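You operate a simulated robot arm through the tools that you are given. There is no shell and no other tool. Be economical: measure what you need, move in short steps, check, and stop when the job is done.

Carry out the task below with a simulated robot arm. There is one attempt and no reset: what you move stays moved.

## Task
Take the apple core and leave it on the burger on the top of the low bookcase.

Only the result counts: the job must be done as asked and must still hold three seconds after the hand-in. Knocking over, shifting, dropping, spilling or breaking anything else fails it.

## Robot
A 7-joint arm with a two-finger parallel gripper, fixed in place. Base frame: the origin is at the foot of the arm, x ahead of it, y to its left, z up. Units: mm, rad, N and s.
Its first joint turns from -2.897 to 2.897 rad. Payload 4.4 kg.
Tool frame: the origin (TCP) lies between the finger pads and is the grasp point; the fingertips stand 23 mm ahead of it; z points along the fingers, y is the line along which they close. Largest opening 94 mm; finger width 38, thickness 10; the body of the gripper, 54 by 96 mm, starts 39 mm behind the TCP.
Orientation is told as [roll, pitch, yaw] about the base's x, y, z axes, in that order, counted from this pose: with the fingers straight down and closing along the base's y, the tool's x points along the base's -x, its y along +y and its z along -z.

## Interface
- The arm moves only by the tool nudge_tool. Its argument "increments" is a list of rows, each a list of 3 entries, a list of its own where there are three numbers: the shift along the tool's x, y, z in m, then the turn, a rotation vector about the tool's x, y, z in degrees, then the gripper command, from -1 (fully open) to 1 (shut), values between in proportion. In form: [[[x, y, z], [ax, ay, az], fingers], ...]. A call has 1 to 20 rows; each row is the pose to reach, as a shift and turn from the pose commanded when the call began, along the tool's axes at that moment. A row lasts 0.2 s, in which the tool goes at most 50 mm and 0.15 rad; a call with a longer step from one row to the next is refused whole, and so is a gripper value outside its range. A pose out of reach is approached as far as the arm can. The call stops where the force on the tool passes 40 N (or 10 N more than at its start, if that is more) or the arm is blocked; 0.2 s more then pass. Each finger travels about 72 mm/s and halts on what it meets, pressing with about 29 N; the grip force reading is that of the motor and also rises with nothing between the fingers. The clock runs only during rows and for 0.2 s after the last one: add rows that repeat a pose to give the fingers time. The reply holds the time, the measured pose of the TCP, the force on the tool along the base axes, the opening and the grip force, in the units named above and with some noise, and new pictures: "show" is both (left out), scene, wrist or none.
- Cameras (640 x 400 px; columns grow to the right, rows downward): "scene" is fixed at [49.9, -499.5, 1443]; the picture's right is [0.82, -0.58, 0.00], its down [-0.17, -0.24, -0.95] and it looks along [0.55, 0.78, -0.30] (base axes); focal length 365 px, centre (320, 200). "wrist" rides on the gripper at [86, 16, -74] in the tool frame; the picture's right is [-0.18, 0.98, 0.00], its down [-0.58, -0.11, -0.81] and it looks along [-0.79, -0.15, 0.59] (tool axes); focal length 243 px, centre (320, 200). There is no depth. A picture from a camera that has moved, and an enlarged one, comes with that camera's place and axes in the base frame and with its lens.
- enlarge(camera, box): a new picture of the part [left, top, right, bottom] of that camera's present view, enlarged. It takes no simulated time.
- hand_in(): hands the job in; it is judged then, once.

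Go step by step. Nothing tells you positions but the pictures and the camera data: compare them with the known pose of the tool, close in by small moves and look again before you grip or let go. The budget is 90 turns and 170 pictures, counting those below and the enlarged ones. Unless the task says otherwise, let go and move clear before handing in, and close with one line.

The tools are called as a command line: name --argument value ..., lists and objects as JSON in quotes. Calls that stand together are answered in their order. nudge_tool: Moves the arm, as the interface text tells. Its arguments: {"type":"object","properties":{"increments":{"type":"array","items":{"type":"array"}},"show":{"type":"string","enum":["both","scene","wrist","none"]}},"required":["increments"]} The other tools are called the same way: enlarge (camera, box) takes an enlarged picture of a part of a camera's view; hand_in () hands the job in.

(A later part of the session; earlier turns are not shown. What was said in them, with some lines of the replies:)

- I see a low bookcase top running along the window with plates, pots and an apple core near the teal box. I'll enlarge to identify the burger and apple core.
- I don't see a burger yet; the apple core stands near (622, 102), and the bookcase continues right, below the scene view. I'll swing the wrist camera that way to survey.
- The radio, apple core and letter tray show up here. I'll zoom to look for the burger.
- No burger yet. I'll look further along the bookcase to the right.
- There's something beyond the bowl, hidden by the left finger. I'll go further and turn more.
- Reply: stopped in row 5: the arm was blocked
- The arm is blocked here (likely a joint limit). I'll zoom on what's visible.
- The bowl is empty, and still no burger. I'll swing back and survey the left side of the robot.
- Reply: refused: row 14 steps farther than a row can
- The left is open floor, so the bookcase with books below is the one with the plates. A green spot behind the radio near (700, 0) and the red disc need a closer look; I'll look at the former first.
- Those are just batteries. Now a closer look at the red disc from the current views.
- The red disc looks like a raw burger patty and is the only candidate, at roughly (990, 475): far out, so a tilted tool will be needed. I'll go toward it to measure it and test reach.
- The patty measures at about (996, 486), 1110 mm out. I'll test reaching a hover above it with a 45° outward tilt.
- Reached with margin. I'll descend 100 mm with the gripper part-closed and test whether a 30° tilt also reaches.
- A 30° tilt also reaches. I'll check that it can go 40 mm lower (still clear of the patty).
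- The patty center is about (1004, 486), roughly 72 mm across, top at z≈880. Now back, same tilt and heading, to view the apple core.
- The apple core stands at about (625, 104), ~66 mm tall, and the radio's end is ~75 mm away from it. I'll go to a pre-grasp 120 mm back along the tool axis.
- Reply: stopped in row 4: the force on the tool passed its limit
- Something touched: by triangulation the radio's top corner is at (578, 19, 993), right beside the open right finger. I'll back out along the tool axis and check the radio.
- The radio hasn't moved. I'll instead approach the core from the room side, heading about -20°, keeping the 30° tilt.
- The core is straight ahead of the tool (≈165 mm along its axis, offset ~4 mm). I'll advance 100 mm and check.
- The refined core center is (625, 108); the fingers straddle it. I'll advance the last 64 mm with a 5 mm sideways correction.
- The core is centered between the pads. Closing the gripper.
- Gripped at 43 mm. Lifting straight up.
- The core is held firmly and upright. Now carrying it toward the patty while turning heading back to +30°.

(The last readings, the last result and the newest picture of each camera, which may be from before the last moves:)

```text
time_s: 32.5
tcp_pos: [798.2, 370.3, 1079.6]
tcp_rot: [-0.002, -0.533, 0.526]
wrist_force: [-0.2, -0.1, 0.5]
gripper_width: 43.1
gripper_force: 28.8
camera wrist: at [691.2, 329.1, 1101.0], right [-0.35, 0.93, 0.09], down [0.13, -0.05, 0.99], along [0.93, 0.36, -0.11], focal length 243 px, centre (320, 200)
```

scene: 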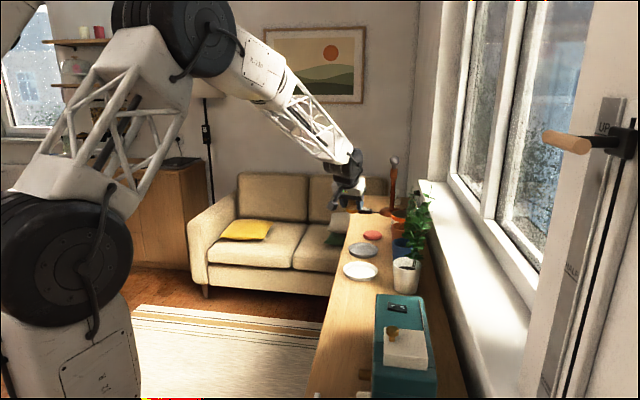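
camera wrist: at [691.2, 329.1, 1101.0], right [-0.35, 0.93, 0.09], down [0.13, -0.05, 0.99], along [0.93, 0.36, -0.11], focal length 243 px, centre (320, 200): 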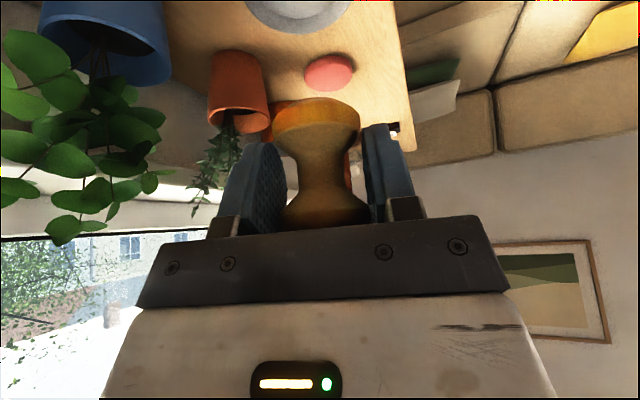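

Next, move to a hover above the patty, with the core's base about 65 mm over it.

nudge_tool --increments '[[[-0.026, 0, 0.033], [0, 0, 0], 1], [[-0.052, -0.001, 0.066], [0, 0, 0], 1], [[-0.078, -0.001, 0.1], [0, 0, 0], 1], [[-0.104, -0.002, 0.133], [0, 0, 0], 1], [[-0.13, -0.003, 0.167], [0, 0, 0], 1], [[-0.153, -0.003, 0.2], [0, 0, 0], 1], [[-0.153, -0.003, 0.2], [0, 0, 0], 1]]'

enlarge --camera "scene" --box '[330, 180, 430, 250]'

```text
time_s: 34.1
tcp_pos: [1002.9, 486.5, 988.6]
tcp_rot: [-0.001, -0.533, 0.524]
wrist_force: [-0.1, -0.4, -0.6]
gripper_width: 43.0
gripper_force: 28.8
camera wrist: at [897.3, 444.9, 1008.3], right [-0.35, 0.93, 0.09], down [0.13, -0.05, 0.99], along [0.93, 0.36, -0.11], focal length 243 px, centre (320, 200)
```

scene: 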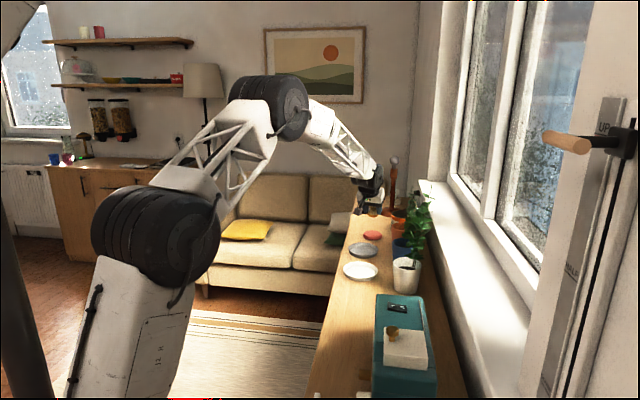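
wrist: 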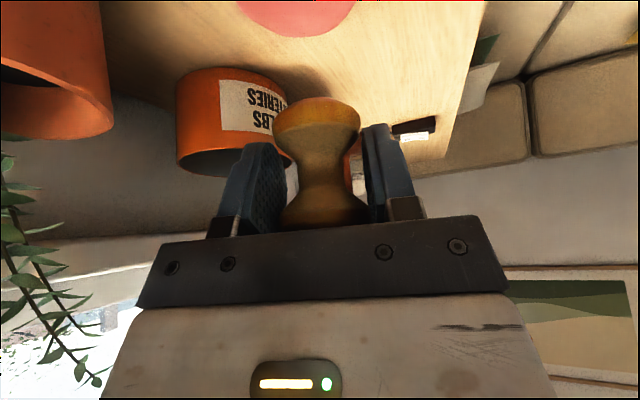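

```text
5.71 times, centred on (380, 215) of scene
camera zoom: at [49.9, -499.5, 1443.0], right [0.82, -0.58, 0.0], down [-0.17, -0.24, -0.95], along [0.55, 0.78, -0.3], focal length 2085 px, centre (-23, 114)
```

zoom: 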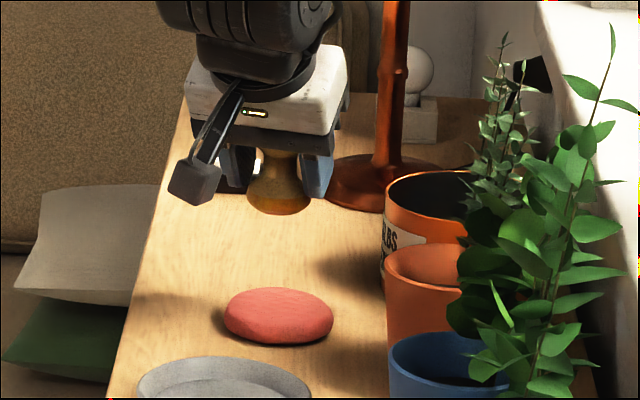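

The core lines up with the patty to within a few mm. I'll descend ~64 mm with a small correction, stopping just above it.

nudge_tool --increments '[[[0.006, -0.001, 0.013], [0, 0, 0], 1], [[0.0135, -0.002, 0.028], [0, 0, 0], 1], [[0.0215, -0.0025, 0.043], [0, 0, 0], 1], [[0.0288, -0.0025, 0.0573], [0, 0, 0], 1], [[0.0288, -0.0025, 0.0573], [0, 0, 0], 1]]'

enlarge --camera "scene" --box '[330, 180, 430, 250]'

```text
time_s: 35.3
tcp_pos: [1008.8, 487.1, 921.4]
tcp_rot: [-0.001, -0.533, 0.525]
wrist_force: [-0.6, 0.3, -0.4]
gripper_width: 42.9
gripper_force: 28.8
camera wrist: at [902.3, 443.8, 943.2], right [-0.35, 0.93, 0.09], down [0.13, -0.05, 0.99], along [0.93, 0.36, -0.11], focal length 243 px, centre (320, 200)
```

scene: 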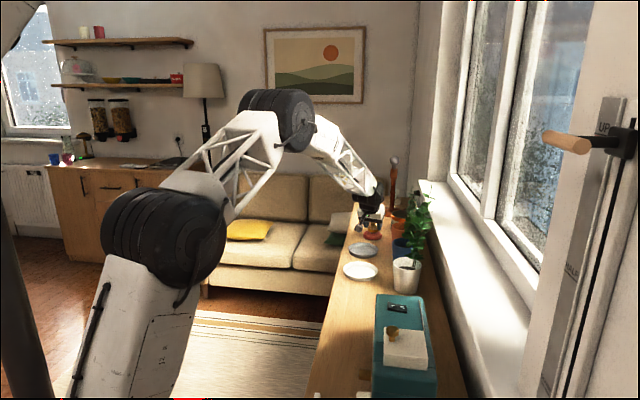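
wrist: 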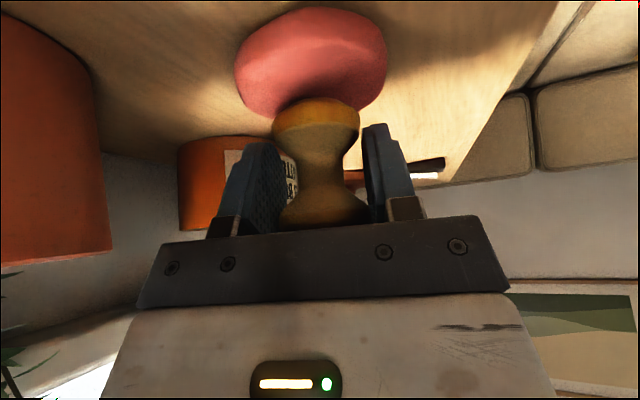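

```text
5.71 times, centred on (380, 215) of scene
camera zoom: at [49.9, -499.5, 1443.0], right [0.82, -0.58, 0.0], down [-0.17, -0.24, -0.95], along [0.55, 0.78, -0.3], focal length 2085 px, centre (-23, 114)
```

zoom: 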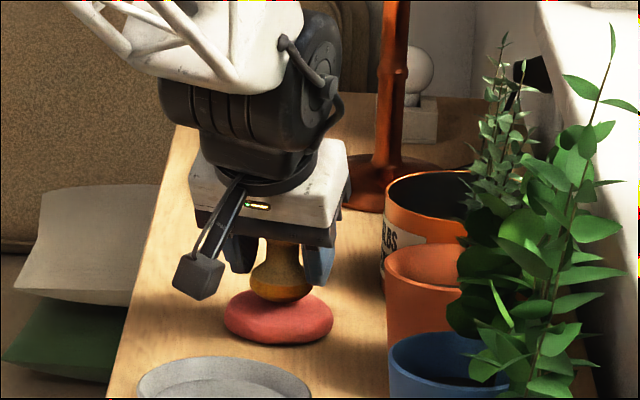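

Very close now. A magnified look at the gap and centering.

enlarge --camera "wrist" --box '[220, 0, 420, 130]'

enlarge --camera "scene" --box '[355, 215, 395, 245]'

```text
3.08 times, centred on (320, 65) of wrist
camera zoom: at [902.3, 443.8, 943.2], right [-0.35, 0.93, 0.09], down [0.13, -0.05, 0.99], along [0.93, 0.36, -0.11], focal length 746 px, centre (320, 615)
```

zoom: 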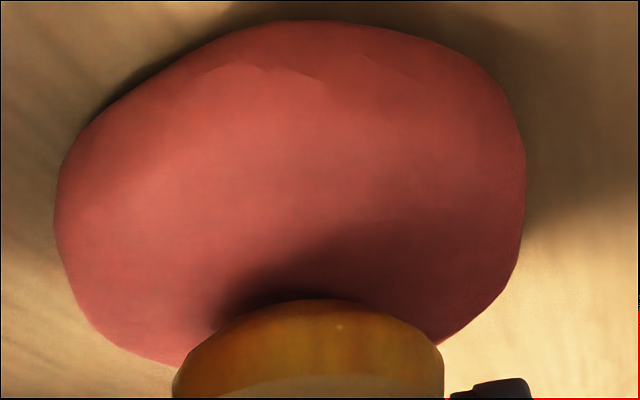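

```text
13.33 times, centred on (375, 230) of scene
camera zoom: at [49.9, -499.5, 1443.0], right [0.82, -0.58, 0.0], down [-0.17, -0.24, -0.95], along [0.55, 0.78, -0.3], focal length 4866 px, centre (-413, -200)
```

zoom: 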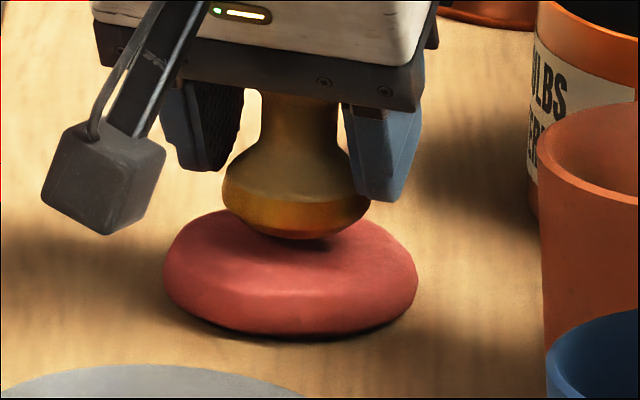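

Centering agrees in both views; a gap of several mm remains. Lowering gently and watching the force.

nudge_tool --increments '[[[0.001, 0, 0.0017], [0, 0, 0], 1], [[0.002, 0, 0.0034], [0, 0, 0], 1], [[0.003, 0, 0.0052], [0, 0, 0], 1], [[0.003, 0, 0.0052], [0, 0, 0], 1]]' --show "none"

enlarge --camera "scene" --box '[355, 215, 395, 245]'

```text
time_s: 36.3
tcp_pos: [1009.3, 485.2, 916.2]
tcp_rot: [0.0, -0.531, 0.524]
wrist_force: [0.4, 0.5, -0.5]
gripper_width: 43.2
gripper_force: 29.4
```

```text
13.33 times, centred on (375, 230) of scene
camera zoom: at [49.9, -499.5, 1443.0], right [0.82, -0.58, 0.0], down [-0.17, -0.24, -0.95], along [0.55, 0.78, -0.3], focal length 4866 px, centre (-413, -200)
```

zoom: 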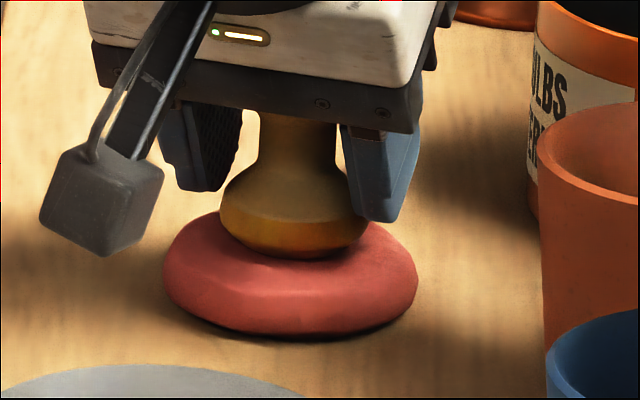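

Still no contact force. Continuing in 1–2 mm steps.

nudge_tool --increments '[[[0.0005, 0, 0.0009], [0, 0, 0], 1], [[0.001, 0, 0.0017], [0, 0, 0], 1], [[0.0015, 0, 0.0026], [0, 0, 0], 1], [[0.0015, 0, 0.0026], [0, 0, 0], 1]]' --show "none"

enlarge --camera "scene" --box '[355, 215, 395, 245]'

enlarge --camera "wrist" --box '[220, 0, 420, 130]'

```text
time_s: 37.3
tcp_pos: [1008.0, 484.3, 915.7]
tcp_rot: [-0.002, -0.537, 0.525]
wrist_force: [0.5, 2.9, 18.3]
gripper_width: 43.2
gripper_force: 28.9
```

```text
13.33 times, centred on (375, 230) of scene
camera zoom: at [49.9, -499.5, 1443.0], right [0.82, -0.58, 0.0], down [-0.17, -0.24, -0.95], along [0.55, 0.78, -0.3], focal length 4866 px, centre (-413, -200)
```

zoom: 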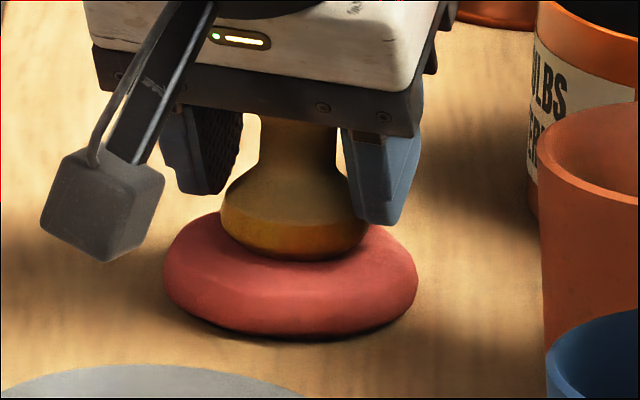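

```text
3.08 times, centred on (320, 65) of wrist
camera zoom: at [901.9, 443.4, 935.5], right [-0.35, 0.93, 0.09], down [0.13, -0.05, 0.99], along [0.93, 0.36, -0.1], focal length 746 px, centre (320, 615)
```

zoom: 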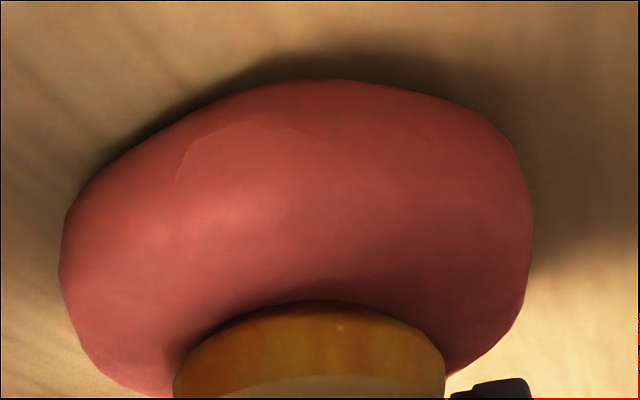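

Contact at 18 N with the core standing squarely on the patty. I'll ease off the pressure slightly, then open the fingers gradually.

nudge_tool --increments '[[[-0.0006, 0, -0.001], [0, 0, 0], 1], [[-0.0006, 0, -0.001], [0, 0, 0], 1]]' --show "none"

```text
time_s: 37.9
tcp_pos: [1007.6, 485.8, 916.3]
tcp_rot: [-0.003, -0.534, 0.524]
wrist_force: [2.4, 2.7, 22.0]
gripper_width: 43.5
gripper_force: 29.0
```

nudge_tool --increments '[[[-0.0005, 0, -0.0009], [0, 0, 0], 1], [[-0.0005, 0, -0.0009], [0, 0, 0], 1]]' --show "none"

```text
time_s: 38.5
tcp_pos: [1007.9, 485.3, 914.2]
tcp_rot: [0.0, -0.531, 0.524]
wrist_force: [-0.6, 0.5, 16.9]
gripper_width: 43.1
gripper_force: 29.0
```

nudge_tool --increments '[[[-0.0005, 0, -0.0009], [0, 0, 0], 1], [[-0.0005, 0, -0.0009], [0, 0, 0], 1]]' --show "none"

```text
time_s: 39.1
tcp_pos: [1008.2, 484.3, 915.5]
tcp_rot: [0.0, -0.531, 0.523]
wrist_force: [-0.5, -0.3, 7.4]
gripper_width: 42.8
gripper_force: 29.4
```

The force is down to 7 N. Opening gently now.

nudge_tool --increments '[[[0, 0, 0], [0, 0, 0], 0.08], [[0, 0, 0], [0, 0, 0], 0.04], [[0, 0, 0], [0, 0, 0], 0.0], [[0, 0, 0], [0, 0, 0], -0.1], [[0, 0, 0], [0, 0, 0], -0.2], [[0, 0, 0], [0, 0, 0], -0.3], [[0, 0, 0], [0, 0, 0], -0.3]]'

enlarge --camera "scene" --box '[355, 215, 395, 245]'

```text
time_s: 40.7
tcp_pos: [1008.8, 484.7, 915.3]
tcp_rot: [0.001, -0.534, 0.522]
wrist_force: [-0.1, -0.2, 0.0]
gripper_width: 60.9
gripper_force: 0.0
camera wrist: at [902.0, 443.2, 936.6], right [-0.35, 0.93, 0.09], down [0.13, -0.05, 0.99], along [0.93, 0.36, -0.11], focal length 243 px, centre (320, 200)
```

scene: 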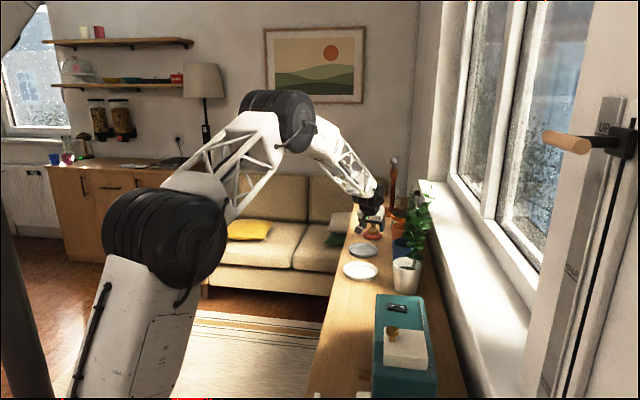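
wrist: 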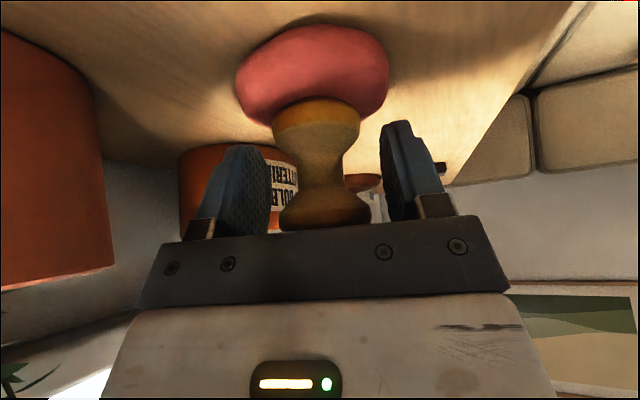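

```text
13.33 times, centred on (375, 230) of scene
camera zoom: at [49.9, -499.5, 1443.0], right [0.82, -0.58, 0.0], down [-0.17, -0.24, -0.95], along [0.55, 0.78, -0.3], focal length 4866 px, centre (-413, -200)
```

zoom: 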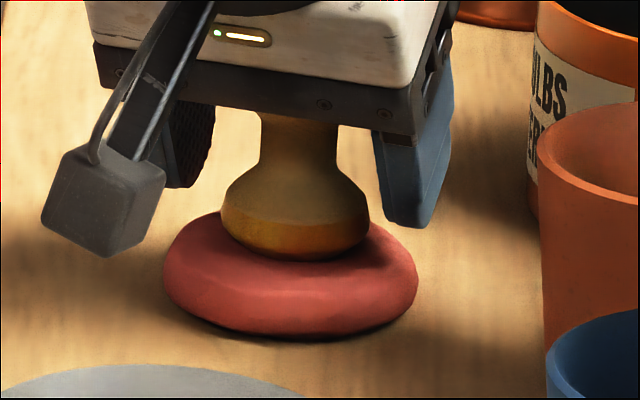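

The core stands on its own on the patty. Backing out along the tool axis.

nudge_tool --increments '[[[0, 0, -0.01], [0, 0, 0], -0.35], [[0, 0, -0.025], [0, 0, 0], -0.35], [[0, 0, -0.045], [0, 0, 0], -0.35], [[0, 0, -0.07], [0, 0, 0], -0.35], [[0, 0, -0.1], [0, 0, 0], -0.35], [[0, 0, -0.135], [0, 0, 0], -0.35], [[0, 0, -0.17], [0, 0, 0], -0.35], [[0, 0, -0.17], [0, 0, 0], -0.35]]'

enlarge --camera "scene" --box '[340, 180, 420, 245]'

```text
time_s: 42.5
tcp_pos: [931.8, 441.9, 1063.7]
tcp_rot: [-0.001, -0.533, 0.524]
wrist_force: [-0.5, -0.2, 0.3]
gripper_width: 63.8
gripper_force: 0.1
camera wrist: at [826.3, 401.0, 1083.7], right [-0.35, 0.93, 0.09], down [0.13, -0.05, 0.99], along [0.93, 0.36, -0.11], focal length 243 px, centre (320, 200)
```

scene: 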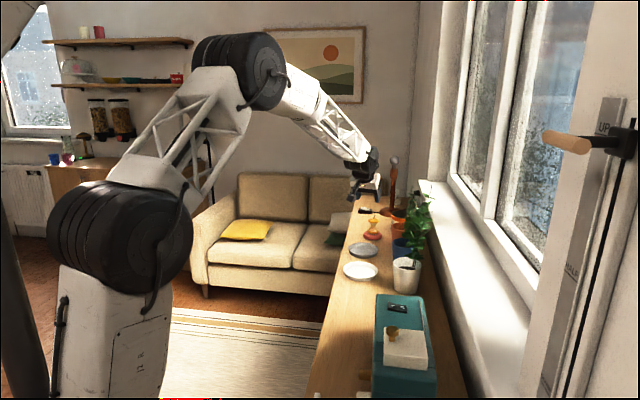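
wrist: 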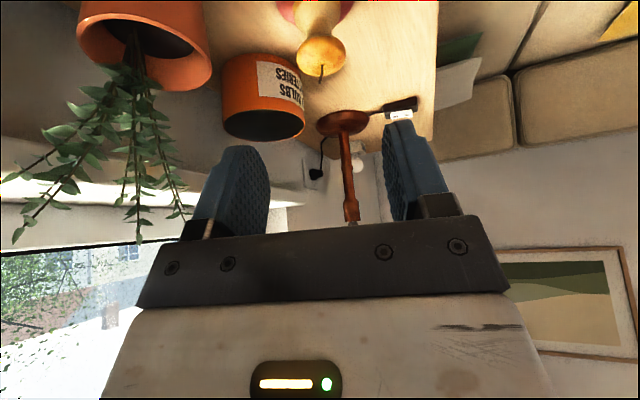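

```text
6.15 times, centred on (380, 212) of scene
camera zoom: at [49.9, -499.5, 1443.0], right [0.82, -0.58, 0.0], down [-0.17, -0.24, -0.95], along [0.55, 0.78, -0.3], focal length 2246 px, centre (-49, 123)
```

zoom: 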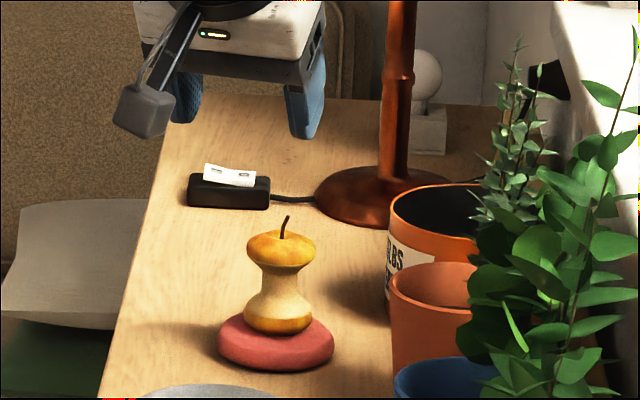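

The apple core stands upright on the patty, the gripper is clear, and nothing else has moved. Handing in.

hand_in

```text
The job is handed in.
```

I left the apple core standing upright on the burger, which I took to be the red patty-like disc on the low bookcase since nothing else there looked like one, and moved the gripper clear. A finger brushed the radio once on the way, but comparing pictures showed it hadn't shifted.
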